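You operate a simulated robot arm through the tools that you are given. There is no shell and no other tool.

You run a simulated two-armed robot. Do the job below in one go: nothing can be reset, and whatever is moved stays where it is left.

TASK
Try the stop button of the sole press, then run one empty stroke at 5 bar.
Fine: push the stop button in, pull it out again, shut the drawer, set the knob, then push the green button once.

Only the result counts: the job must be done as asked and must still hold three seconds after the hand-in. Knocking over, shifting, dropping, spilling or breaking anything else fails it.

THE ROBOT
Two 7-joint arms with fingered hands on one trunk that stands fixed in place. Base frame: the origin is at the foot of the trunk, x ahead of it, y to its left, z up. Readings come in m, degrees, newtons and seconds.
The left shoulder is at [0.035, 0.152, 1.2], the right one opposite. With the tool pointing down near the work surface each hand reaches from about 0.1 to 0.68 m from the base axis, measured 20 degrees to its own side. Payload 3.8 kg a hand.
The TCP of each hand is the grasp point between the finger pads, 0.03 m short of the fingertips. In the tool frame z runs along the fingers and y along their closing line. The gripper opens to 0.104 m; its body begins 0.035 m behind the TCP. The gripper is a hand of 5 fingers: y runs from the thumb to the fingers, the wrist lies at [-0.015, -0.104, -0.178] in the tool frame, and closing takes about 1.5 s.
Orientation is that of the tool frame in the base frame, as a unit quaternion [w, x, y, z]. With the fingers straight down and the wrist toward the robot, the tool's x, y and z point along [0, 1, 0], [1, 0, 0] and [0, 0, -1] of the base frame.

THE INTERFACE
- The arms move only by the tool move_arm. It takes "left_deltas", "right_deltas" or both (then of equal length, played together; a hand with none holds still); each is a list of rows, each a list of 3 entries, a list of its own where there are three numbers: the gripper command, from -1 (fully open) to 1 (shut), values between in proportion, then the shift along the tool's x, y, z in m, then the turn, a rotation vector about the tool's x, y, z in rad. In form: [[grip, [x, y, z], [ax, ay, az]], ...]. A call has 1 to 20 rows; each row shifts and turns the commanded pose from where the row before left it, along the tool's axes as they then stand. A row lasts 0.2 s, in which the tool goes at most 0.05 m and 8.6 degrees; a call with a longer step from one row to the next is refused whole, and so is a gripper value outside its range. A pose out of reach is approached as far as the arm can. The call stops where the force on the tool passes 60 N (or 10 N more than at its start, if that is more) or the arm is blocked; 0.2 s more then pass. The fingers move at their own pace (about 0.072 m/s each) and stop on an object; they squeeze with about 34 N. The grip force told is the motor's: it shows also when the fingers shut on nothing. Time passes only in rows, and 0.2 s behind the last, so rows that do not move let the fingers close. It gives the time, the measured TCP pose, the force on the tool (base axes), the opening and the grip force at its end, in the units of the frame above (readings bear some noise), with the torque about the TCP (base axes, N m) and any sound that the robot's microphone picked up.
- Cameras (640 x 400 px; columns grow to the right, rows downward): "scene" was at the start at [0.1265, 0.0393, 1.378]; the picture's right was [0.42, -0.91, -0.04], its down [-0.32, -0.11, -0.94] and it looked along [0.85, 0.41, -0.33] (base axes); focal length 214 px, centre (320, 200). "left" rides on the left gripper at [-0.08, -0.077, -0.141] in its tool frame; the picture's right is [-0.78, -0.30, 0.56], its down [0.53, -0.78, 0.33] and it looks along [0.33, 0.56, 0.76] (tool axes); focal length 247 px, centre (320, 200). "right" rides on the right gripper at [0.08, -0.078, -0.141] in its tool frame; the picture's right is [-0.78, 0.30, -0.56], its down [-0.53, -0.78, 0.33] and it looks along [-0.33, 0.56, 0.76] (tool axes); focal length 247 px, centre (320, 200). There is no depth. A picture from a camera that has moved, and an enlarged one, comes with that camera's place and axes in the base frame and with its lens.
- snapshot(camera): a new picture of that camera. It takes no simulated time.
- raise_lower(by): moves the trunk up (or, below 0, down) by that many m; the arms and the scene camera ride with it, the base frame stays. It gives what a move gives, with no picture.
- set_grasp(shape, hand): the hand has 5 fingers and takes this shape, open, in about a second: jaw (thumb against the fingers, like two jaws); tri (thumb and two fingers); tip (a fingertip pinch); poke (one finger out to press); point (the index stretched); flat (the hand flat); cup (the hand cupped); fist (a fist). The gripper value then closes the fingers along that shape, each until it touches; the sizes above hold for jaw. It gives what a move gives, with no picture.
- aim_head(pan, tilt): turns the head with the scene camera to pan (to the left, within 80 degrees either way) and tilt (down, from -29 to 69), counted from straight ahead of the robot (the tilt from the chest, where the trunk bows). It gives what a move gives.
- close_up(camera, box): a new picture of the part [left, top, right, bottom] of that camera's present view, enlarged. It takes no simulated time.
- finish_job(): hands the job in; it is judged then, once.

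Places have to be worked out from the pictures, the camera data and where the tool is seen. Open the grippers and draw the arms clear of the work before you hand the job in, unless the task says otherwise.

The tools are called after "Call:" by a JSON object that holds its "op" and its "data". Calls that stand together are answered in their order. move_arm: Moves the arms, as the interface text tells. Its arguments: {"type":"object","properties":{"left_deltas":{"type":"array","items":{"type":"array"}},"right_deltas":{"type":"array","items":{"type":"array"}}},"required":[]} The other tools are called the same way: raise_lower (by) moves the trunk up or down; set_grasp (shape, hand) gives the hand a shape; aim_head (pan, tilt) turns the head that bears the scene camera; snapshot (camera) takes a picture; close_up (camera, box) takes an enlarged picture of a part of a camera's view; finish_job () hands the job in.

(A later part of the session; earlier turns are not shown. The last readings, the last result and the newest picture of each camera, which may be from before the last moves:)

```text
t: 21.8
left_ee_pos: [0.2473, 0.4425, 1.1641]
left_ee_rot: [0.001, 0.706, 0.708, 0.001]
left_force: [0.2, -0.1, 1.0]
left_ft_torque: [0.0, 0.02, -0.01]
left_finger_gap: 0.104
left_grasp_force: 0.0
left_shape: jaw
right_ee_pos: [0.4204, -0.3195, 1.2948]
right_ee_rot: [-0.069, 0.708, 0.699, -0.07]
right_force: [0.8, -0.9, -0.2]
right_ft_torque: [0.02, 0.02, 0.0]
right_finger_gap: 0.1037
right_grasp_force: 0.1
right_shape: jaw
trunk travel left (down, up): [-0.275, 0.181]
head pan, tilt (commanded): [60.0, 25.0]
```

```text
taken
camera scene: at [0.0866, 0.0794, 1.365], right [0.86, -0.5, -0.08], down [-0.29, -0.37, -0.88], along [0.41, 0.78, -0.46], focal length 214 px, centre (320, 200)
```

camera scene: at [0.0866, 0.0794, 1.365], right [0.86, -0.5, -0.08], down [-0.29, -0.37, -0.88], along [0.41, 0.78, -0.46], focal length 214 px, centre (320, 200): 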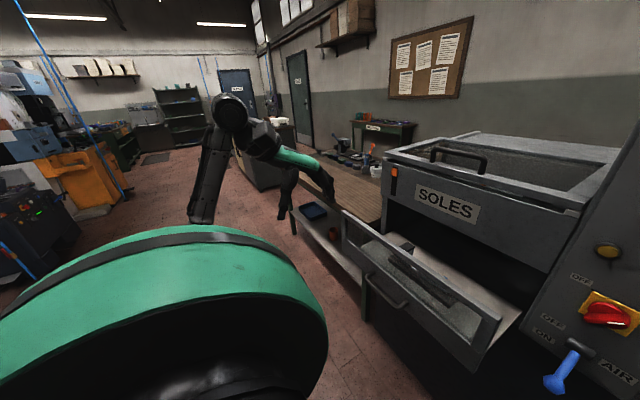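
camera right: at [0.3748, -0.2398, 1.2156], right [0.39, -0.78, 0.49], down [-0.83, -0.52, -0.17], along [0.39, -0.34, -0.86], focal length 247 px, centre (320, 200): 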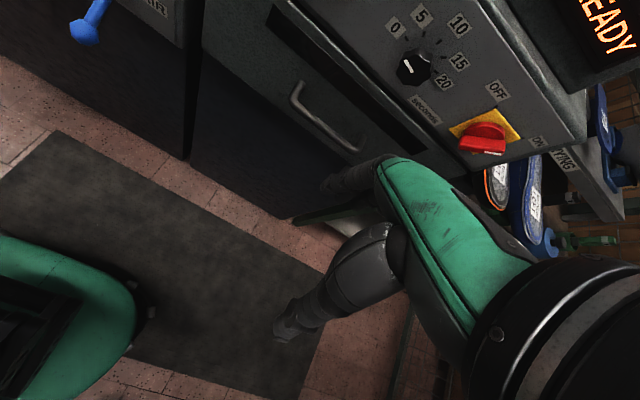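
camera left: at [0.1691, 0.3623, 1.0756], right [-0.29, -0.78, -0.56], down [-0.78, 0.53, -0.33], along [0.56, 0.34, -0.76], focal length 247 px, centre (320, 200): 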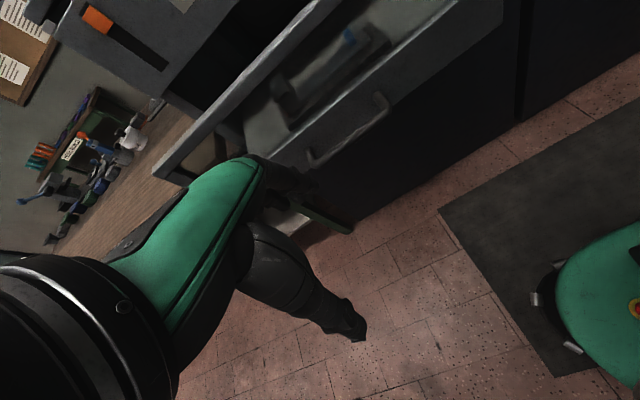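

I still see no mushroom. I take strong enlargements of the amber button, the switch and the lever from the head camera.

Call:
{"op": "aim_head", "data": {"pan": 0, "tilt": 35}}

Call:
{"op": "snapshot", "data": {"camera": "scene"}}

```text
t: 23.1
left_ee_pos: [0.2472, 0.4423, 1.1639]
left_ee_rot: [0.001, 0.706, 0.708, 0.001]
left_force: [0.8, 0.2, 0.8]
left_ft_torque: [0.02, -0.02, 0.04]
left_finger_gap: 0.104
left_grasp_force: 0.1
left_shape: jaw
right_ee_pos: [0.4202, -0.3199, 1.2935]
right_ee_rot: [-0.071, 0.709, 0.699, -0.07]
right_force: [0.1, -0.5, 0.3]
right_ft_torque: [-0.05, 0.05, 0.05]
right_finger_gap: 0.1038
right_grasp_force: 0.0
right_shape: jaw
trunk travel left (down, up): [-0.275, 0.181]
head pan, tilt (commanded): [0.0, 35.0]
```

```text
taken
camera scene: at [0.127, -0.0003, 1.3457], right [0.0, -1.0, 0.0], down [-0.64, 0.0, -0.77], along [0.77, 0.0, -0.64], focal length 214 px, centre (320, 200)
```

scene: 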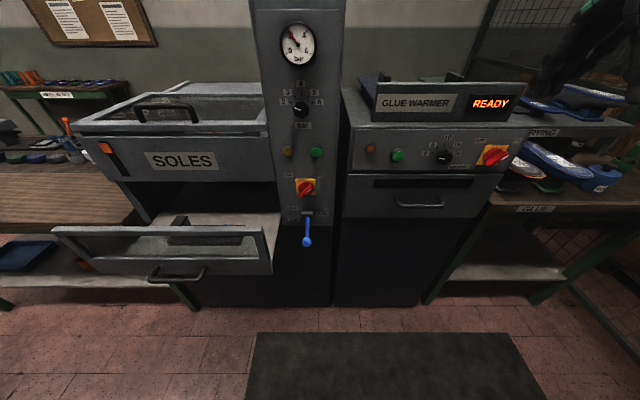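

Call:
{"op": "close_up", "data": {"camera": "scene", "box": [276, 140, 324, 170]}}

Call:
{"op": "close_up", "data": {"camera": "scene", "box": [276, 165, 340, 205]}}

Call:
{"op": "close_up", "data": {"camera": "scene", "box": [276, 200, 340, 240]}}

Call:
{"op": "close_up", "data": {"camera": "scene", "box": [270, 76, 334, 136]}}

Call:
{"op": "close_up", "data": {"camera": "scene", "box": [350, 130, 430, 180]}}

Call:
{"op": "close_up", "data": {"camera": "scene", "box": [30, 60, 290, 300]}}

```text
13.33 times, centred on (300, 155) of scene
camera zoom: at [0.127, -0.0003, 1.3457], right [0.0, -1.0, 0.0], down [-0.64, 0.0, -0.77], along [0.77, 0.0, -0.64], focal length 2860 px, centre (587, 800)
```

zoom: 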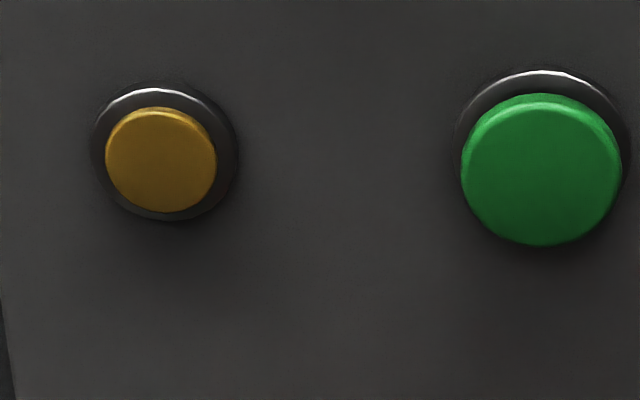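

```text
10.00 times, centred on (308, 185) of scene
camera zoom: at [0.127, -0.0003, 1.3457], right [0.0, -1.0, 0.0], down [-0.64, 0.0, -0.77], along [0.77, 0.0, -0.64], focal length 2145 px, centre (440, 350)
```

zoom: 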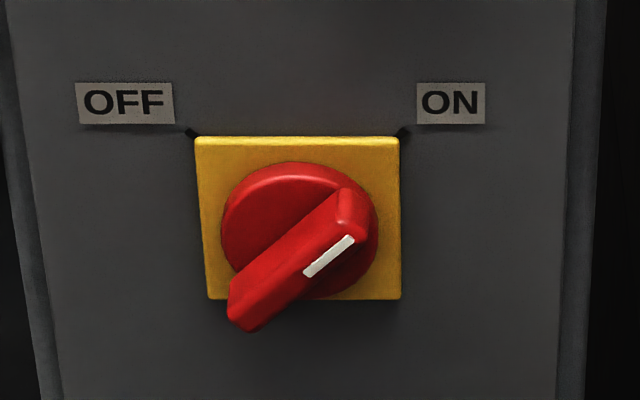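

```text
10.00 times, centred on (308, 220) of scene
camera zoom: at [0.127, -0.0003, 1.3457], right [0.0, -1.0, 0.0], down [-0.64, 0.0, -0.77], along [0.77, 0.0, -0.64], focal length 2145 px, centre (440, 0)
```

zoom: 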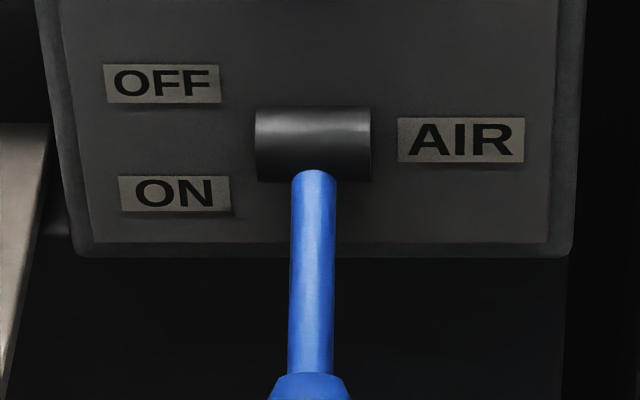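

```text
6.67 times, centred on (302, 106) of scene
camera zoom: at [0.127, -0.0003, 1.3457], right [0.0, -1.0, 0.0], down [-0.64, 0.0, -0.77], along [0.77, 0.0, -0.64], focal length 1430 px, centre (440, 827)
```

zoom: 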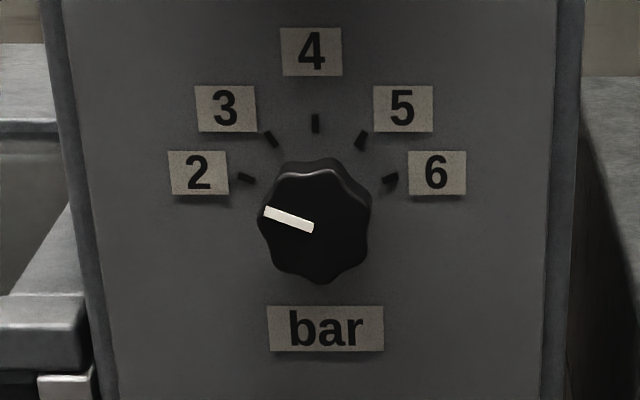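

```text
8.00 times, centred on (390, 155) of scene
camera zoom: at [0.127, -0.0003, 1.3457], right [0.0, -1.0, 0.0], down [-0.64, 0.0, -0.77], along [0.77, 0.0, -0.64], focal length 1716 px, centre (-240, 560)
```

zoom: 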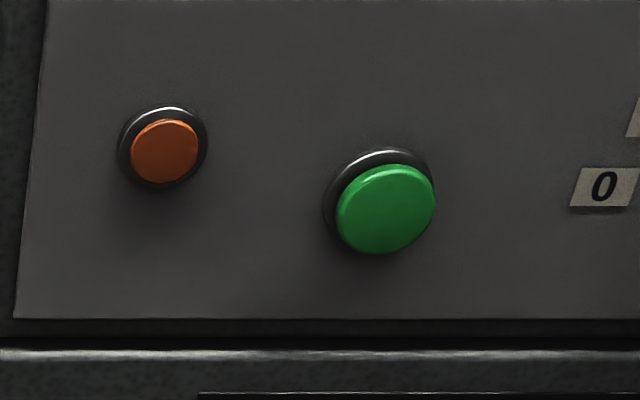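

```text
1.67 times, centred on (160, 180) of scene
camera zoom: at [0.127, -0.0003, 1.3457], right [0.0, -1.0, 0.0], down [-0.64, 0.0, -0.77], along [0.77, 0.0, -0.64], focal length 358 px, centre (587, 233)
```

zoom: 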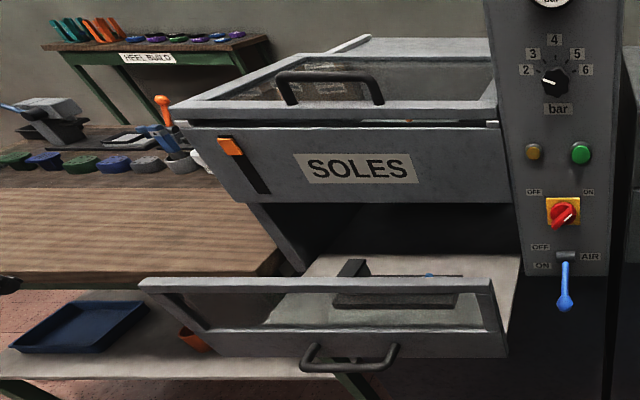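

The switch is a rotary main switch and the knob has marks 2–6. One stretch of plinth (z 0.55–0.77, right below the drawer) is still unseen, so I tip the left hand forward and lower it to look there.

Call:
{"op": "move_arm", "data": {"left_deltas": [[-1, [0, 0, 0], [-0.145, 0, 0]], [-1, [0, 0, 0], [-0.145, 0, 0]], [-1, [0, 0, 0], [-0.145, 0, 0]], [-1, [0, 0, 0], [-0.145, 0, 0]], [-1, [0, 0, 0], [-0.145, 0, 0]], [-1, [0, 0, 0], [-0.145, 0, 0]], [-1, [0, -0.038, 0.032], [0, 0, 0]], [-1, [0, -0.038, 0.032], [0, 0, 0]], [-1, [0, -0.038, 0.032], [0, 0, 0]], [-1, [0, -0.038, 0.032], [0, 0, 0]], [-1, [0, -0.038, 0.032], [0, 0, 0]], [-1, [0, -0.038, 0.032], [0, 0, 0]], [-1, [0, -0.038, 0.032], [0, 0, 0]], [-1, [0, -0.038, 0.032], [0, 0, 0]]]}}

Call:
{"op": "snapshot", "data": {"camera": "left"}}

```text
t: 25.7
left_ee_pos: [0.2588, 0.4852, 0.917]
left_ee_rot: [0.263, 0.671, 0.607, 0.336]
left_force: [0.6, -0.8, 0.5]
left_ft_torque: [0.01, -0.03, 0.02]
left_finger_gap: 0.1039
left_grasp_force: 0.1
left_shape: jaw
left hand out of reach, approached as far as the arm can: row 4, 5
right_ee_pos: [0.4213, -0.3196, 1.2931]
right_ee_rot: [-0.072, 0.709, 0.698, -0.07]
right_force: [-0.3, -0.2, 0.3]
right_ft_torque: [0.0, 0.0, -0.01]
right_finger_gap: 0.104
right_grasp_force: 0.0
right_shape: jaw
trunk travel left (down, up): [-0.275, 0.181]
head pan, tilt (commanded): [0.0, 35.0]
stopped in row 12 (left hand): the arm was blocked; the commanded pose is now the measured one
```

```text
taken
camera left: at [0.0984, 0.4082, 0.9369], right [0.21, -0.7, -0.68], down [-0.22, 0.65, -0.73], along [0.95, 0.3, -0.02], focal length 247 px, centre (320, 200)
```

left: 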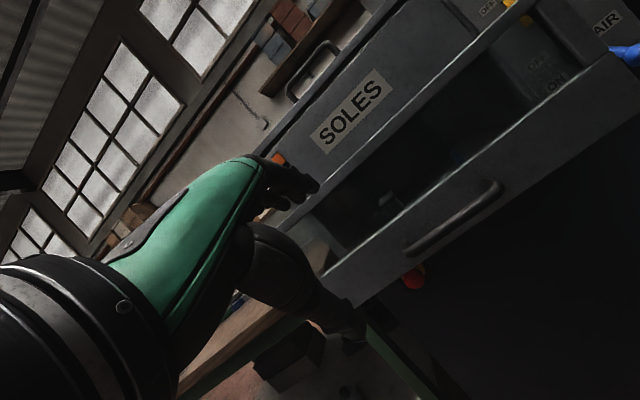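

There it is: a red mushroom on a yellow plate on the plinth, just below the open drawer. I zoom in on it.

Call:
{"op": "close_up", "data": {"camera": "left", "box": [360, 230, 488, 310]}}

Call:
{"op": "close_up", "data": {"camera": "left", "box": [300, 60, 640, 340]}}

Call:
{"op": "snapshot", "data": {"camera": "scene"}}

```text
5.00 times, centred on (424, 270) of left
camera zoom: at [0.0984, 0.4082, 0.9369], right [0.21, -0.7, -0.68], down [-0.22, 0.65, -0.73], along [0.95, 0.3, -0.02], focal length 1235 px, centre (-200, -150)
```

zoom: 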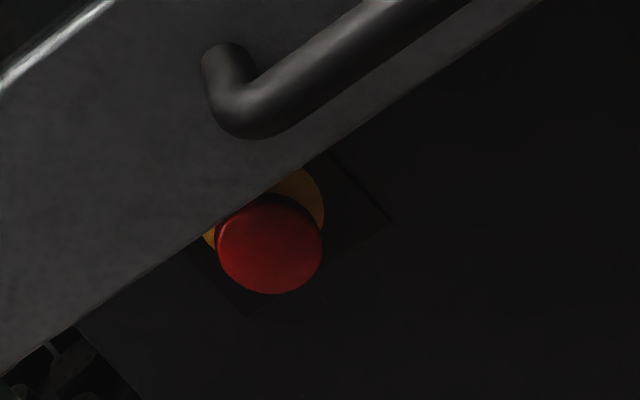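

```text
1.43 times, centred on (470, 200) of left
camera zoom: at [0.0984, 0.4082, 0.9369], right [0.21, -0.7, -0.68], down [-0.22, 0.65, -0.73], along [0.95, 0.3, -0.02], focal length 353 px, centre (106, 200)
```

zoom: 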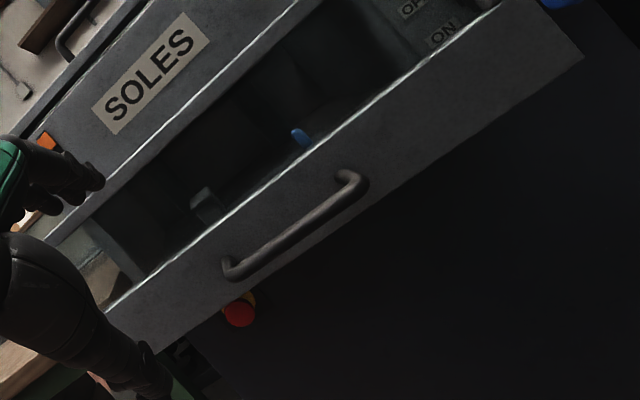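

```text
taken
camera scene: at [0.127, 0.0, 1.3457], right [0.0, -1.0, 0.0], down [-0.64, 0.0, -0.77], along [0.77, 0.0, -0.64], focal length 214 px, centre (320, 200)
```

scene: 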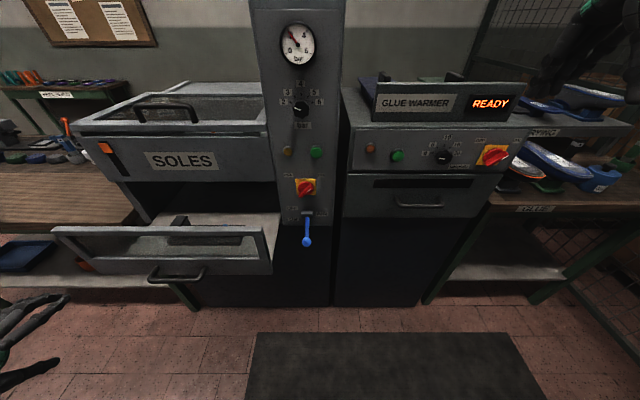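

The stop button sits at roughly [0.64, 0.545, 0.65], under the open drawer. I pull the right hand back a bit, then lower the trunk so the left hand can get there and triangulate it.

Call:
{"op": "move_arm", "data": {"right_deltas": [[-1, [0, -0.045, 0], [0, 0, 0]], [-1, [0, -0.045, 0], [0, 0, 0]], [-1, [0, -0.045, 0], [0, 0, 0]], [-1, [0, 0, 0], [0, 0, 0]]]}}

Call:
{"op": "raise_lower", "data": {"by": -0.2}}

Call:
{"op": "snapshot", "data": {"camera": "left"}}

Call:
{"op": "aim_head", "data": {"pan": 45, "tilt": 15}}

Call:
{"op": "snapshot", "data": {"camera": "scene"}}

```text
t: 26.7
left_ee_pos: [0.2597, 0.4853, 0.9168]
left_ee_rot: [0.264, 0.671, 0.606, 0.336]
left_force: [0.7, 0.2, 0.9]
left_ft_torque: [0.02, -0.03, -0.02]
left_finger_gap: 0.1036
left_grasp_force: 0.0
left_shape: jaw
right_ee_pos: [0.2891, -0.3195, 1.3192]
right_ee_rot: [-0.072, 0.708, 0.699, -0.07]
right_force: [0.7, -0.3, -0.2]
right_ft_torque: [-0.01, 0.01, 0.03]
right_finger_gap: 0.1039
right_grasp_force: 0.1
right_shape: jaw
trunk travel left (down, up): [-0.275, 0.181]
head pan, tilt (commanded): [0.0, 35.0]
```

```text
t: 28.9
left_ee_pos: [0.2595, 0.4862, 0.7184]
left_ee_rot: [0.262, 0.671, 0.605, 0.338]
left_force: [-0.6, 0.8, 0.5]
left_ft_torque: [0.01, 0.01, -0.01]
left_finger_gap: 0.1038
left_grasp_force: 0.1
left_shape: jaw
right_ee_pos: [0.3878, -0.3188, 1.0168]
right_ee_rot: [-0.167, 0.693, 0.681, -0.167]
right_force: [0.6, -0.2, 0.2]
right_ft_torque: [-0.02, -0.02, -0.03]
right_finger_gap: 0.1039
right_grasp_force: 0.1
right_shape: jaw
trunk travel left (down, up): [-0.075, 0.381]
head pan, tilt (commanded): [0.0, 35.0]
```

```text
taken
camera left: at [0.0983, 0.4091, 0.7381], right [0.21, -0.7, -0.68], down [-0.22, 0.65, -0.73], along [0.95, 0.3, -0.01], focal length 247 px, centre (320, 200)
```

left: 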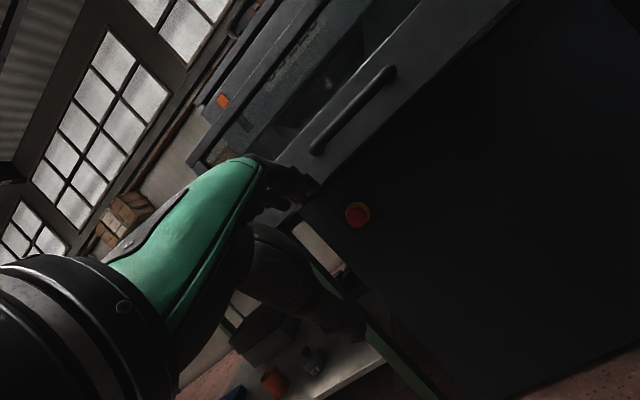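

```text
t: 30.0
left_ee_pos: [0.2604, 0.4856, 0.7175]
left_ee_rot: [0.262, 0.671, 0.605, 0.338]
left_force: [-0.6, 0.0, 0.5]
left_ft_torque: [-0.01, -0.04, -0.02]
left_finger_gap: 0.1039
left_grasp_force: 0.0
left_shape: jaw
right_ee_pos: [0.3876, -0.319, 1.0173]
right_ee_rot: [-0.167, 0.692, 0.682, -0.167]
right_force: [0.7, -0.2, 0.6]
right_ft_torque: [-0.05, -0.01, 0.0]
right_finger_gap: 0.1036
right_grasp_force: 0.0
right_shape: jaw
trunk travel left (down, up): [-0.075, 0.381]
head pan, tilt (commanded): [45.0, 15.0]
```

```text
taken
camera scene: at [0.2346, 0.0657, 1.1205], right [0.66, -0.71, -0.26], down [-0.53, -0.18, -0.83], along [0.54, 0.68, -0.49], focal length 214 px, centre (320, 200)
```

scene: 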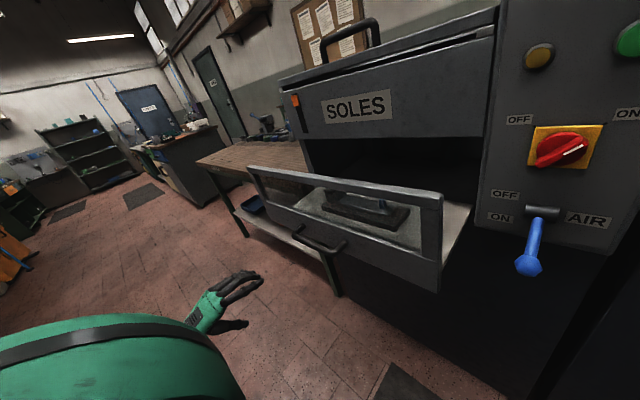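

I enlarge the stop button from this lower view to refine its position.

Call:
{"op": "close_up", "data": {"camera": "left", "box": [320, 190, 400, 240]}}

Call:
{"op": "close_up", "data": {"camera": "left", "box": [200, 40, 520, 240]}}

```text
8.00 times, centred on (360, 215) of left
camera zoom: at [0.099, 0.4091, 0.7376], right [0.21, -0.7, -0.68], down [-0.22, 0.65, -0.73], along [0.95, 0.3, -0.01], focal length 1976 px, centre (0, 80)
```

zoom: 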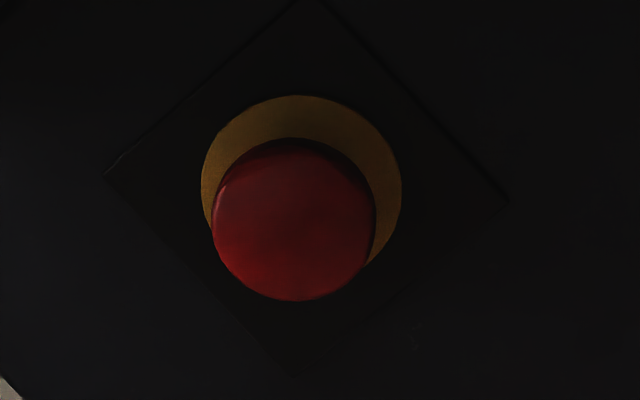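

```text
2.00 times, centred on (360, 140) of left
camera zoom: at [0.099, 0.4091, 0.7376], right [0.21, -0.7, -0.68], down [-0.22, 0.65, -0.73], along [0.95, 0.3, -0.01], focal length 494 px, centre (240, 320)
```

zoom: 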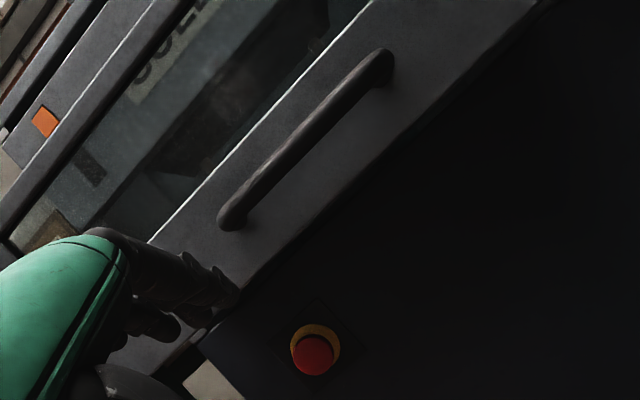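

The geometry fits: plinth front at x≈0.697, red head at about [0.658, 0.549, 0.641], drawer bottom at z≈0.75 above it. I lower the trunk a bit more and straighten the left hand to point forward.

Call:
{"op": "raise_lower", "data": {"by": -0.07}}

Call:
{"op": "move_arm", "data": {"left_deltas": [[-1, [0.002, 0.025, 0.031], [0, 0, 0]], [-1, [0.002, 0.025, 0.031], [0, 0, 0]], [-1, [0, 0, 0], [-0.138, -0.002, -0.029]], [-1, [0, 0, 0], [-0.138, -0.002, -0.029]], [-1, [0, 0, 0], [-0.138, -0.002, -0.029]], [-1, [0, 0, 0], [-0.138, -0.002, -0.029]], [-1, [0, 0, 0], [-0.138, -0.002, -0.029]], [-1, [0, 0, 0], [0, 0, 0]]]}}

Call:
{"op": "snapshot", "data": {"camera": "left"}}

```text
t: 31.1
left_ee_pos: [0.2759, 0.4988, 0.6619]
left_ee_rot: [0.241, 0.699, 0.576, 0.349]
left_force: [0.7, -0.5, -0.4]
left_ft_torque: [-0.01, 0.05, -0.01]
left_finger_gap: 0.1038
left_grasp_force: 0.1
left_shape: jaw
right_ee_pos: [0.4322, -0.3178, 0.872]
right_ee_rot: [-0.221, 0.676, 0.667, -0.222]
right_force: [0.9, 1.3, -1.8]
right_ft_torque: [-0.01, 0.16, 0.03]
right_finger_gap: 0.1038
right_grasp_force: 0.1
right_shape: jaw
trunk travel left (down, up): [-0.005, 0.451]
head pan, tilt (commanded): [45.0, 15.0]
```

```text
t: 32.4
left_ee_pos: [0.3442, 0.5089, 0.6803]
left_ee_rot: [0.403, 0.596, 0.502, 0.481]
left_force: [-0.1, 0.1, -0.1]
left_ft_torque: [-0.01, -0.02, -0.01]
left_finger_gap: 0.1038
left_grasp_force: 0.0
left_shape: jaw
right_ee_pos: [0.4291, -0.318, 0.8826]
right_ee_rot: [-0.217, 0.678, 0.668, -0.217]
right_force: [-0.1, -0.6, -0.5]
right_ft_torque: [-0.02, 0.02, 0.01]
right_finger_gap: 0.1039
right_grasp_force: 0.1
right_shape: jaw
trunk travel left (down, up): [-0.005, 0.451]
head pan, tilt (commanded): [45.0, 15.0]
stopped in row 6 (left hand): the arm was blocked; the commanded pose is now the measured one
```

```text
taken
camera left: at [0.187, 0.4429, 0.6208], right [0.46, -0.71, -0.53], down [0.18, 0.66, -0.73], along [0.87, 0.24, 0.43], focal length 247 px, centre (320, 200)
```

left: 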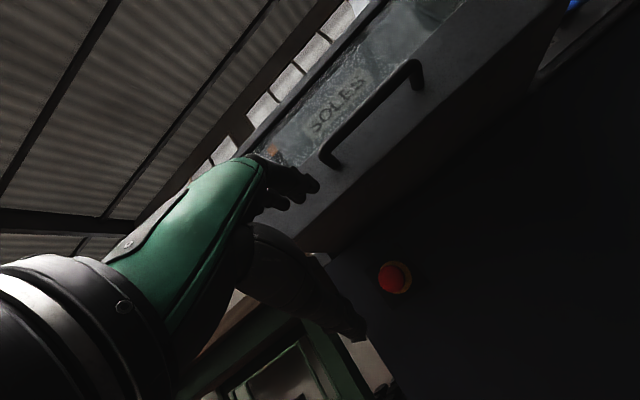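

From this view the button again comes out at [0.658, 0.549, 0.642], so that holds. The fingers point forward (12° down); I shut the fingers and advance to about 3 cm short of the red head.

Call:
{"op": "move_arm", "data": {"left_deltas": [[1, [0, 0, 0], [0, 0, 0]], [1, [0, 0, 0], [0, 0, 0]], [1, [0, 0, 0], [0, 0, 0]], [1, [0, 0, 0], [0, 0, 0]], [1, [0.0069, 0.00175, 0.0431], [0, 0, 0]], [1, [0.0069, 0.00175, 0.0431], [0, 0, 0]], [1, [0.0069, 0.00175, 0.0431], [0, 0, 0]], [1, [0.0069, 0.00175, 0.0431], [0, 0, 0]], [1, [0.0069, 0.00175, 0.0431], [0, 0, 0]], [1, [0, 0, 0], [0, 0, 0]]]}}

Call:
{"op": "snapshot", "data": {"camera": "left"}}

Call:
{"op": "snapshot", "data": {"camera": "scene"}}

```text
t: 34.6
left_ee_pos: [0.5592, 0.541, 0.6459]
left_ee_rot: [0.403, 0.595, 0.502, 0.481]
left_force: [0.4, 0.6, -0.2]
left_ft_torque: [0.01, 0.0, -0.01]
left_finger_gap: 0.0001
left_grasp_force: 33.8
left_shape: jaw
right_ee_pos: [0.4279, -0.3194, 0.8836]
right_ee_rot: [-0.216, 0.677, 0.669, -0.217]
right_force: [-1.0, 0.4, -0.3]
right_ft_torque: [0.02, 0.02, -0.01]
right_finger_gap: 0.104
right_grasp_force: 0.0
right_shape: jaw
trunk travel left (down, up): [-0.005, 0.451]
head pan, tilt (commanded): [45.0, 15.0]
```

```text
taken
camera left: at [0.4018, 0.4757, 0.5885], right [0.46, -0.71, -0.53], down [0.18, 0.66, -0.73], along [0.87, 0.24, 0.43], focal length 247 px, centre (320, 200)
```

left: 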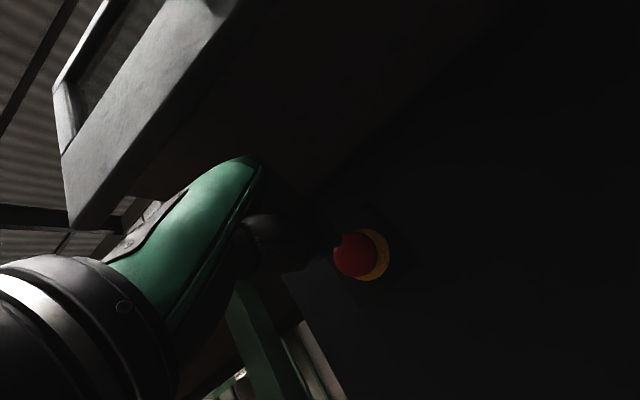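

```text
taken
camera scene: at [0.2917, 0.0657, 1.0081], right [0.61, -0.71, -0.36], down [-0.64, -0.18, -0.74], along [0.46, 0.68, -0.57], focal length 214 px, centre (320, 200)
```

scene: 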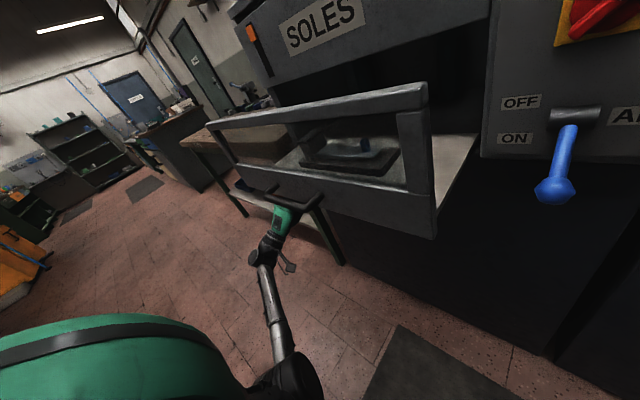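

The hand fits under the drawer; fingertips are at about [0.588, 0.541, 0.640], red head centre about [0.658, 0.548, 0.640]. I advance straight to contact and press a little, listening for the click.

Call:
{"op": "move_arm", "data": {"left_deltas": [[1, [0.0035, 0.0026, 0.0147], [0, 0, 0]], [1, [0.0035, 0.0026, 0.0147], [0, 0, 0]], [1, [0.0003, 0.0021, 0.0098], [0, 0, 0]], [1, [0.0003, 0.0021, 0.0098], [0, 0, 0]], [1, [0.0003, 0.0021, 0.0098], [0, 0, 0]], [1, [0.0002, 0.0013, 0.0059], [0, 0, 0]], [1, [0.0002, 0.0013, 0.0059], [0, 0, 0]], [1, [0.0002, 0.0013, 0.0059], [0, 0, 0]]]}}

Call:
{"op": "snapshot", "data": {"camera": "left"}}

```text
t: 36.4
left_ee_pos: [0.6321, 0.5478, 0.6486]
left_ee_rot: [0.404, 0.595, 0.501, 0.482]
left_force: [-28.7, -5.7, 0.7]
left_ft_torque: [-0.03, 0.12, -0.22]
left_finger_gap: 0.0
left_grasp_force: 33.8
left_shape: jaw
right_ee_pos: [0.4258, -0.3185, 0.8849]
right_ee_rot: [-0.215, 0.678, 0.669, -0.215]
right_force: [-0.7, 0.2, -0.4]
right_ft_torque: [-0.02, 0.02, 0.03]
right_finger_gap: 0.1039
right_grasp_force: 0.2
right_shape: jaw
trunk travel left (down, up): [-0.005, 0.451]
head pan, tilt (commanded): [45.0, 15.0]
heard: click
```

```text
taken
camera left: at [0.4759, 0.4819, 0.5904], right [0.46, -0.71, -0.53], down [0.18, 0.66, -0.73], along [0.87, 0.24, 0.43], focal length 247 px, centre (320, 200)
```

left: 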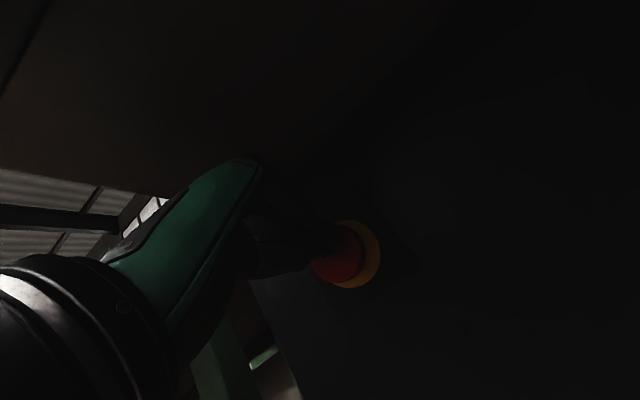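

A click was heard at about 29 N, so the button is in. I back off 6 cm and check that it stayed in.

Call:
{"op": "move_arm", "data": {"left_deltas": [[1, [-0.0003, -0.0021, -0.0098], [0, 0, 0]], [1, [-0.0006, -0.0042, -0.0196], [0, 0, 0]], [1, [-0.0009, -0.0063, -0.0293], [0, 0, 0]], [1, [-0.0009, -0.0063, -0.0293], [0, 0, 0]], [-1, [0, 0, 0], [0, 0, 0]]]}}

Call:
{"op": "snapshot", "data": {"camera": "left"}}

Call:
{"op": "close_up", "data": {"camera": "left", "box": [310, 210, 438, 290]}}

```text
t: 37.6
left_ee_pos: [0.5449, 0.5468, 0.6461]
left_ee_rot: [0.403, 0.595, 0.502, 0.481]
left_force: [-0.9, 0.5, 0.1]
left_ft_torque: [-0.01, -0.01, 0.03]
left_finger_gap: 0.1022
left_grasp_force: 0.1
left_shape: jaw
right_ee_pos: [0.4284, -0.3182, 0.8839]
right_ee_rot: [-0.217, 0.677, 0.668, -0.219]
right_force: [-0.3, -0.4, 0.0]
right_ft_torque: [0.0, -0.01, 0.02]
right_finger_gap: 0.104
right_grasp_force: 0.0
right_shape: jaw
trunk travel left (down, up): [-0.005, 0.451]
head pan, tilt (commanded): [45.0, 15.0]
```

```text
taken
camera left: at [0.3879, 0.4819, 0.5893], right [0.46, -0.71, -0.53], down [0.18, 0.66, -0.73], along [0.87, 0.24, 0.43], focal length 247 px, centre (320, 200)
```

left: 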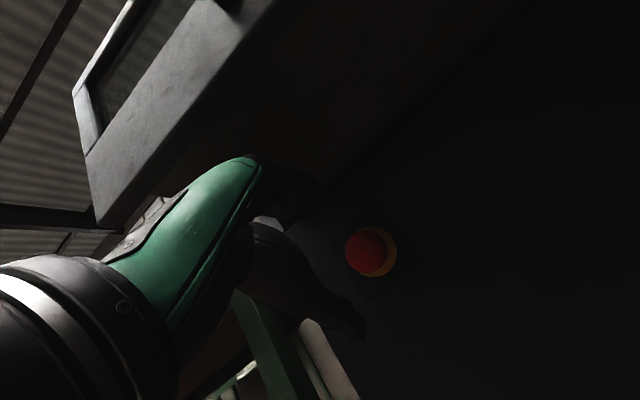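

```text
5.00 times, centred on (374, 250) of left
camera zoom: at [0.3879, 0.4819, 0.5893], right [0.46, -0.71, -0.53], down [0.18, 0.66, -0.73], along [0.87, 0.24, 0.43], focal length 1235 px, centre (50, -50)
```

zoom: 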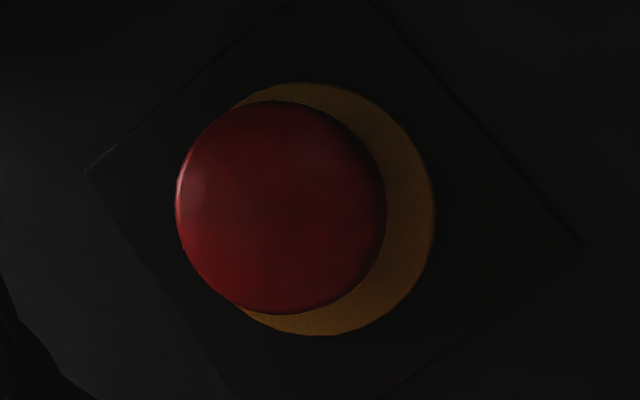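

It stayed in (no release click). With the jaw partly open I go around the red head, TCP to x≈0.655, keeping the fingertips just short of the plate.

Call:
{"op": "move_arm", "data": {"left_deltas": [[-0.5, [0.001, 0.0048, 0.0271], [0, 0, 0]], [-0.5, [0.001, 0.0048, 0.0271], [0, 0, 0]], [-0.5, [0.001, 0.0048, 0.0271], [0, 0, 0]], [-0.5, [0.0005, 0.0024, 0.0136], [0, 0, 0]], [-0.5, [0.0005, 0.0024, 0.0136], [0, 0, 0]], [-0.5, [0, 0, 0], [0, 0, 0]]]}}

Call:
{"op": "snapshot", "data": {"camera": "left"}}

Call:
{"op": "close_up", "data": {"camera": "left", "box": [220, 150, 412, 350]}}

```text
t: 39.0
left_ee_pos: [0.6555, 0.5483, 0.6425]
left_ee_rot: [0.404, 0.594, 0.502, 0.481]
left_force: [-0.8, 0.0, 0.1]
left_ft_torque: [0.02, -0.08, 0.0]
left_finger_gap: 0.0783
left_grasp_force: 0.0
left_shape: jaw
right_ee_pos: [0.4293, -0.3191, 0.8839]
right_ee_rot: [-0.216, 0.677, 0.668, -0.218]
right_force: [-0.6, -0.2, -0.7]
right_ft_torque: [0.02, 0.01, 0.01]
right_finger_gap: 0.1039
right_grasp_force: 0.0
right_shape: jaw
trunk travel left (down, up): [-0.005, 0.451]
head pan, tilt (commanded): [45.0, 15.0]
```

```text
taken
camera left: at [0.499, 0.4826, 0.5855], right [0.46, -0.71, -0.53], down [0.18, 0.66, -0.73], along [0.87, 0.24, 0.43], focal length 247 px, centre (320, 200)
```

left: 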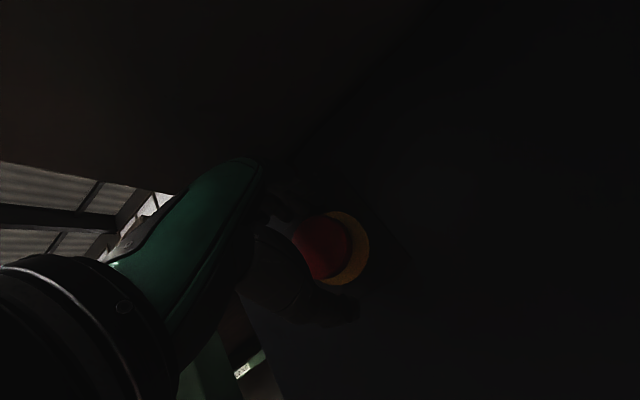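

```text
2.00 times, centred on (316, 250) of left
camera zoom: at [0.499, 0.4826, 0.5855], right [0.46, -0.71, -0.53], down [0.18, 0.66, -0.73], along [0.87, 0.24, 0.43], focal length 494 px, centre (328, 100)
```

zoom: 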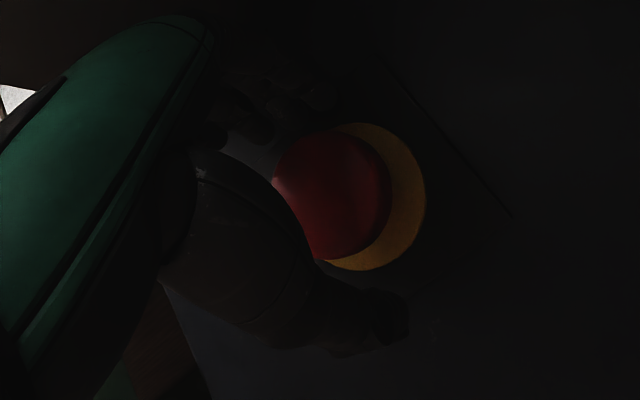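

The head lies centred between fingers and thumb. I close the jaw on it.

Call:
{"op": "move_arm", "data": {"left_deltas": [[1, [0, 0, 0], [0, 0, 0]], [1, [0, 0, 0], [0, 0, 0]], [1, [0, 0, 0], [0, 0, 0]], [1, [0, 0, 0], [0, 0, 0]], [1, [0, 0, 0], [0, 0, 0]], [1, [0, 0, 0], [0, 0, 0]]]}}

Call:
{"op": "close_up", "data": {"camera": "left", "box": [220, 150, 412, 350]}}

```text
t: 40.4
left_ee_pos: [0.6558, 0.5484, 0.6398]
left_ee_rot: [0.403, 0.596, 0.504, 0.479]
left_force: [-1.4, -1.7, -13.4]
left_ft_torque: [-0.04, 0.51, 0.02]
left_finger_gap: 0.0364
left_grasp_force: 33.7
left_shape: jaw
right_ee_pos: [0.4296, -0.3162, 0.8824]
right_ee_rot: [-0.217, 0.677, 0.668, -0.219]
right_force: [0.0, -0.1, -0.2]
right_ft_torque: [-0.02, 0.03, 0.04]
right_finger_gap: 0.104
right_grasp_force: 0.1
right_shape: jaw
trunk travel left (down, up): [-0.005, 0.451]
head pan, tilt (commanded): [45.0, 15.0]
```

```text
2.00 times, centred on (316, 250) of left
camera zoom: at [0.4996, 0.4827, 0.5829], right [0.45, -0.71, -0.53], down [0.18, 0.66, -0.73], along [0.87, 0.24, 0.42], focal length 494 px, centre (328, 100)
```

zoom: 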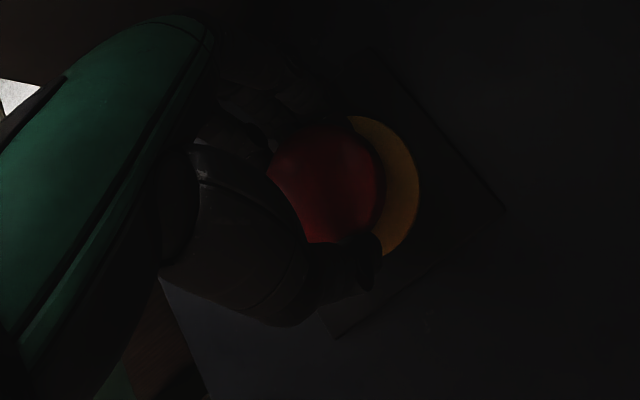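

The jaw holds the head (gap 36 mm). I pull straight back in small steps, listening for the click.

Call:
{"op": "move_arm", "data": {"left_deltas": [[1, [-0.0002, -0.0011, -0.0049], [0, 0, 0]], [1, [-0.0002, -0.0011, -0.0049], [0, 0, 0]], [1, [-0.0002, -0.0011, -0.0049], [0, 0, 0]]]}}

Call:
{"op": "close_up", "data": {"camera": "left", "box": [220, 150, 412, 350]}}

```text
t: 41.2
left_ee_pos: [0.6454, 0.5467, 0.6406]
left_ee_rot: [0.403, 0.598, 0.502, 0.477]
left_force: [30.9, 4.0, -11.9]
left_ft_torque: [-0.09, 0.31, 0.12]
left_finger_gap: 0.0337
left_grasp_force: 34.0
left_shape: jaw
right_ee_pos: [0.4329, -0.3182, 0.8812]
right_ee_rot: [-0.217, 0.677, 0.668, -0.22]
right_force: [-0.4, 0.2, -0.3]
right_ft_torque: [-0.03, 0.02, 0.02]
right_finger_gap: 0.1036
right_grasp_force: 0.0
right_shape: jaw
trunk travel left (down, up): [-0.005, 0.451]
head pan, tilt (commanded): [45.0, 15.0]
heard: click
```

```text
2.00 times, centred on (316, 250) of left
camera zoom: at [0.4877, 0.4821, 0.5825], right [0.45, -0.71, -0.53], down [0.18, 0.66, -0.73], along [0.87, 0.23, 0.42], focal length 494 px, centre (328, 100)
```

zoom: 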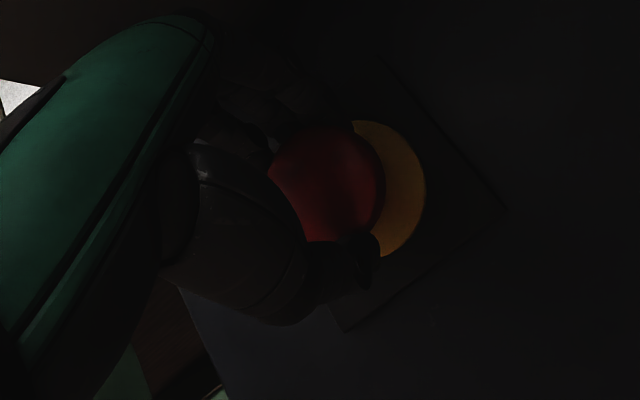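

Second click: the button is out again. I open the jaw, let it settle, and draw the hand straight back.

Call:
{"op": "move_arm", "data": {"left_deltas": [[-0.6, [0, 0, 0], [0, 0, 0]], [-0.6, [0, 0, 0], [0, 0, 0]], [-0.6, [0, 0, 0], [0, 0, 0]], [-0.6, [0, 0, 0], [0, 0, 0]], [-0.6, [-0.0005, -0.0042, -0.0196], [0, 0, 0]], [-0.6, [-0.0009, -0.0063, -0.0293], [0, 0, 0]], [-0.6, [-0.0009, -0.0063, -0.0293], [0, 0, 0]], [-0.6, [-0.0009, -0.0063, -0.0293], [0, 0, 0]]]}}

Call:
{"op": "close_up", "data": {"camera": "left", "box": [310, 210, 438, 290]}}

Call:
{"op": "snapshot", "data": {"camera": "left"}}

```text
t: 43.0
left_ee_pos: [0.5299, 0.5481, 0.6429]
left_ee_rot: [0.404, 0.596, 0.501, 0.48]
left_force: [-0.5, 1.0, -1.1]
left_ft_torque: [0.01, 0.0, -0.03]
left_finger_gap: 0.0828
left_grasp_force: 0.1
left_shape: jaw
right_ee_pos: [0.4287, -0.3188, 0.8836]
right_ee_rot: [-0.216, 0.677, 0.669, -0.217]
right_force: [0.2, -0.3, -0.5]
right_ft_torque: [0.05, 0.0, -0.02]
right_finger_gap: 0.1039
right_grasp_force: 0.1
right_shape: jaw
trunk travel left (down, up): [-0.005, 0.451]
head pan, tilt (commanded): [45.0, 15.0]
```

```text
5.00 times, centred on (374, 250) of left
camera zoom: at [0.3737, 0.4832, 0.5846], right [0.46, -0.71, -0.53], down [0.18, 0.66, -0.73], along [0.87, 0.24, 0.43], focal length 1235 px, centre (50, -50)
```

zoom: 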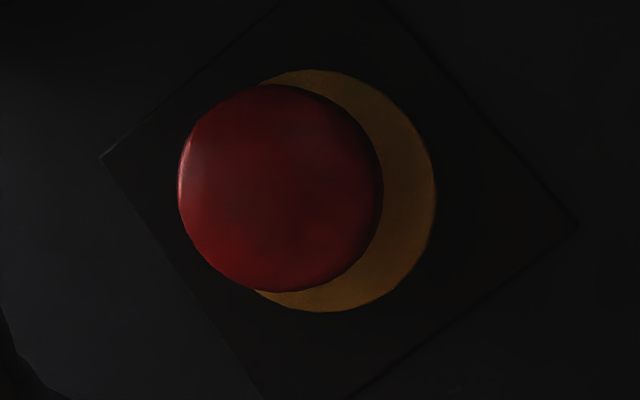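

```text
taken
camera left: at [0.3737, 0.4832, 0.5846], right [0.46, -0.71, -0.53], down [0.18, 0.66, -0.73], along [0.87, 0.24, 0.43], focal length 247 px, centre (320, 200)
```

left: 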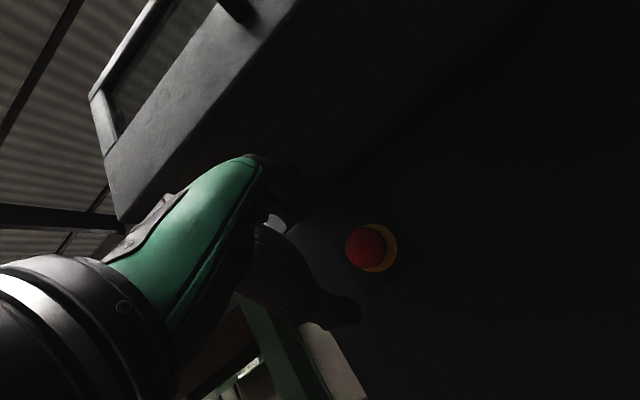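

The head again stands further out, so the stop button is released. Now I withdraw the left hand from under the drawer, straight back.

Call:
{"op": "move_arm", "data": {"left_deltas": [[-0.6, [-0.0013, -0.0084, -0.0391], [0, 0, 0]], [-0.6, [-0.0013, -0.0084, -0.0391], [0, 0, 0]], [-0.6, [-0.0013, -0.0084, -0.0391], [0, 0, 0]], [-0.6, [-0.0013, -0.0084, -0.0391], [0, 0, 0]], [-0.6, [-0.0013, -0.0084, -0.0391], [0, 0, 0]], [-0.6, [0, 0, 0], [0, 0, 0]]]}}

Call:
{"op": "raise_lower", "data": {"by": 0.12}}

Call:
{"op": "aim_head", "data": {"pan": 35, "tilt": 20}}

Call:
{"op": "snapshot", "data": {"camera": "scene"}}

Call:
{"op": "snapshot", "data": {"camera": "left"}}

```text
t: 44.4
left_ee_pos: [0.3294, 0.5488, 0.6422]
left_ee_rot: [0.404, 0.595, 0.502, 0.481]
left_force: [-0.6, -0.4, 0.1]
left_ft_torque: [-0.02, -0.04, 0.02]
left_finger_gap: 0.083
left_grasp_force: 0.1
left_shape: jaw
right_ee_pos: [0.4288, -0.3189, 0.8834]
right_ee_rot: [-0.216, 0.677, 0.668, -0.218]
right_force: [0.2, -0.4, -0.2]
right_ft_torque: [0.0, -0.02, -0.04]
right_finger_gap: 0.1037
right_grasp_force: 0.1
right_shape: jaw
trunk travel left (down, up): [-0.005, 0.451]
head pan, tilt (commanded): [45.0, 15.0]
```

```text
t: 45.9
left_ee_pos: [0.3296, 0.549, 0.7626]
left_ee_rot: [0.402, 0.596, 0.503, 0.48]
left_force: [-0.5, -0.7, -0.9]
left_ft_torque: [0.01, -0.01, 0.0]
left_finger_gap: 0.0832
left_grasp_force: 0.2
left_shape: jaw
right_ee_pos: [0.4299, -0.3181, 1.003]
right_ee_rot: [-0.217, 0.677, 0.668, -0.218]
right_force: [0.6, 0.7, -0.5]
right_ft_torque: [-0.04, 0.0, 0.02]
right_finger_gap: 0.1039
right_grasp_force: 0.0
right_shape: jaw
trunk travel left (down, up): [-0.125, 0.331]
head pan, tilt (commanded): [45.0, 15.0]
```

```text
t: 46.6
left_ee_pos: [0.3294, 0.5488, 0.7628]
left_ee_rot: [0.403, 0.595, 0.502, 0.481]
left_force: [0.9, -0.1, -0.4]
left_ft_torque: [0.0, 0.02, 0.01]
left_finger_gap: 0.0829
left_grasp_force: 0.1
left_shape: jaw
right_ee_pos: [0.4284, -0.3182, 1.003]
right_ee_rot: [-0.216, 0.678, 0.668, -0.218]
right_force: [-0.9, -0.2, 0.3]
right_ft_torque: [0.0, 0.0, 0.01]
right_finger_gap: 0.1038
right_grasp_force: 0.0
right_shape: jaw
trunk travel left (down, up): [-0.125, 0.331]
head pan, tilt (commanded): [35.0, 20.0]
```

```text
taken
camera scene: at [0.2041, 0.0531, 1.1831], right [0.55, -0.82, -0.16], down [-0.53, -0.2, -0.82], along [0.64, 0.54, -0.55], focal length 214 px, centre (320, 200)
```

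scene: 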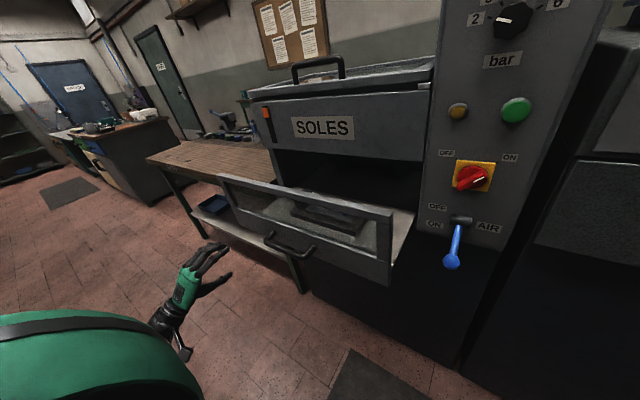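

```text
taken
camera left: at [0.1737, 0.4835, 0.7051], right [0.46, -0.71, -0.53], down [0.18, 0.66, -0.73], along [0.87, 0.24, 0.43], focal length 247 px, centre (320, 200)
```

left: 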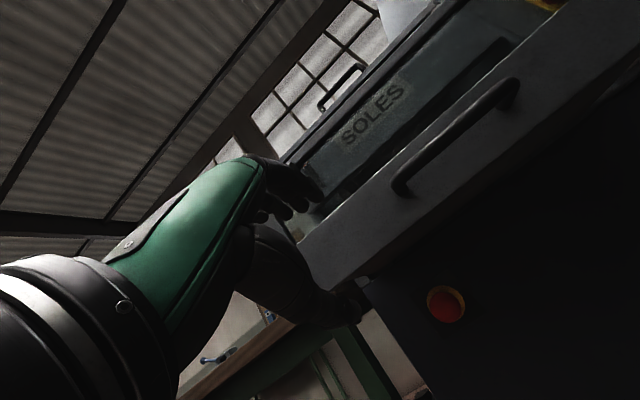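

I zoom on the drawer front to choose the pushing spot.

Call:
{"op": "close_up", "data": {"camera": "scene", "box": [210, 160, 430, 300]}}

Call:
{"op": "close_up", "data": {"camera": "left", "box": [300, 40, 580, 260]}}

```text
2.86 times, centred on (320, 230) of scene
camera zoom: at [0.2041, 0.0531, 1.1831], right [0.55, -0.82, -0.16], down [-0.53, -0.2, -0.82], along [0.64, 0.54, -0.55], focal length 613 px, centre (320, 114)
```

zoom: 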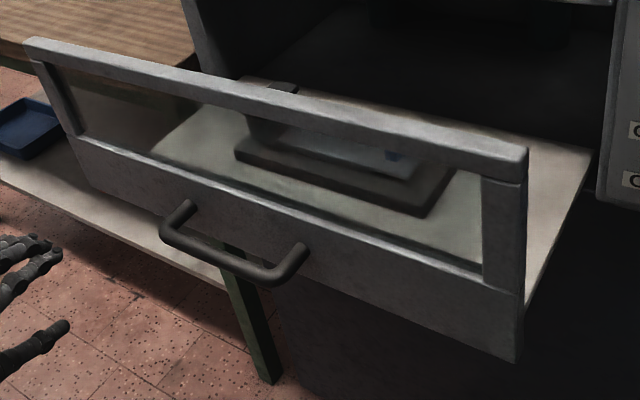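

```text
1.82 times, centred on (440, 150) of left
camera zoom: at [0.1737, 0.4835, 0.7051], right [0.46, -0.71, -0.53], down [0.18, 0.66, -0.73], along [0.87, 0.24, 0.43], focal length 449 px, centre (102, 291)
```

zoom: 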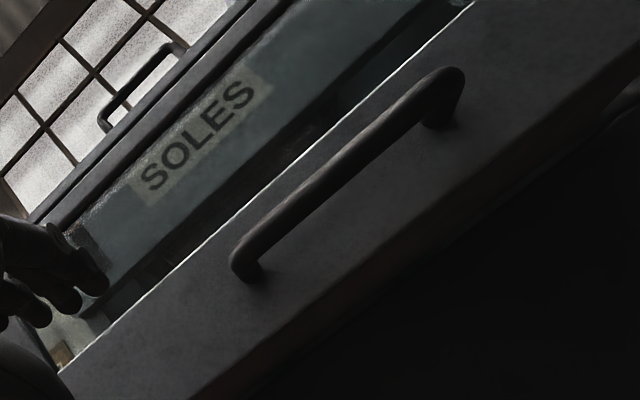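

Handle posts are at y≈0.34 and 0.48, the solid lower panel spans z 0.75–0.84 at x≈0.477. I bring the closed left hand to y≈0.27, z≈0.80, right of the handle, staying clear of it.

Call:
{"op": "move_arm", "data": {"left_deltas": [[1, [-0.0447, 0.0145, -0.0016], [0, 0, 0]], [1, [-0.0447, 0.0145, -0.0016], [0, 0, 0]], [1, [-0.0447, 0.0145, -0.0016], [0, 0, 0]], [1, [-0.0447, 0.0145, -0.0016], [0, 0, 0]], [1, [-0.0447, 0.0145, -0.0016], [0, 0, 0]], [1, [-0.0447, 0.0145, -0.0016], [0, 0, 0]], [1, [0, 0, 0], [0, 0, 0]], [1, [0, 0, 0], [0, 0, 0]]]}}

Call:
{"op": "snapshot", "data": {"camera": "scene"}}

Call:
{"op": "snapshot", "data": {"camera": "left"}}

```text
t: 47.6
left_ee_pos: [0.4048, 0.3942, 0.894]
left_ee_rot: [0.476, 0.509, 0.408, 0.59]
left_force: [-0.1, -1.2, 0.4]
left_ft_torque: [-0.01, 0.0, -0.02]
left_finger_gap: 0.0001
left_grasp_force: 29.6
left_shape: jaw
right_ee_pos: [0.4302, -0.3205, 1.0008]
right_ee_rot: [-0.217, 0.678, 0.668, -0.217]
right_force: [0.0, -0.1, -0.5]
right_ft_torque: [0.03, -0.02, 0.0]
right_finger_gap: 0.1038
right_grasp_force: 0.0
right_shape: jaw
trunk travel left (down, up): [-0.125, 0.331]
head pan, tilt (commanded): [35.0, 20.0]
stopped in row 4 (left hand): the arm was blocked; the commanded pose is now the measured one
```

```text
taken
camera scene: at [0.2057, 0.0523, 1.1827], right [0.55, -0.82, -0.16], down [-0.54, -0.2, -0.82], along [0.64, 0.54, -0.55], focal length 214 px, centre (320, 200)
```

scene: 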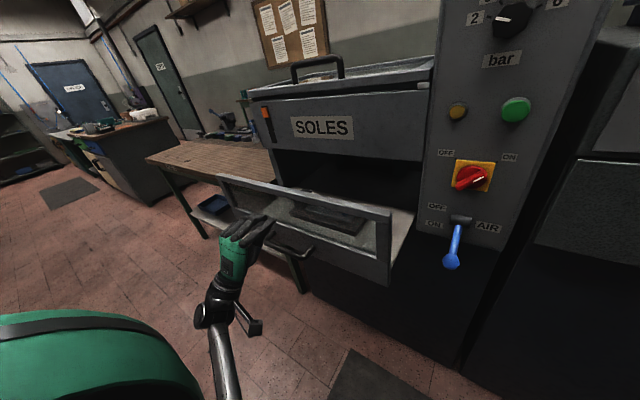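

```text
taken
camera left: at [0.2806, 0.3342, 0.7819], right [0.62, -0.7, -0.37], down [0.43, 0.69, -0.59], along [0.66, 0.2, 0.72], focal length 247 px, centre (320, 200)
```

left: 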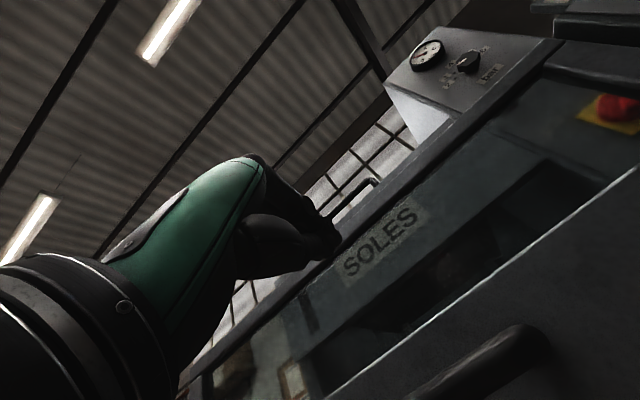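

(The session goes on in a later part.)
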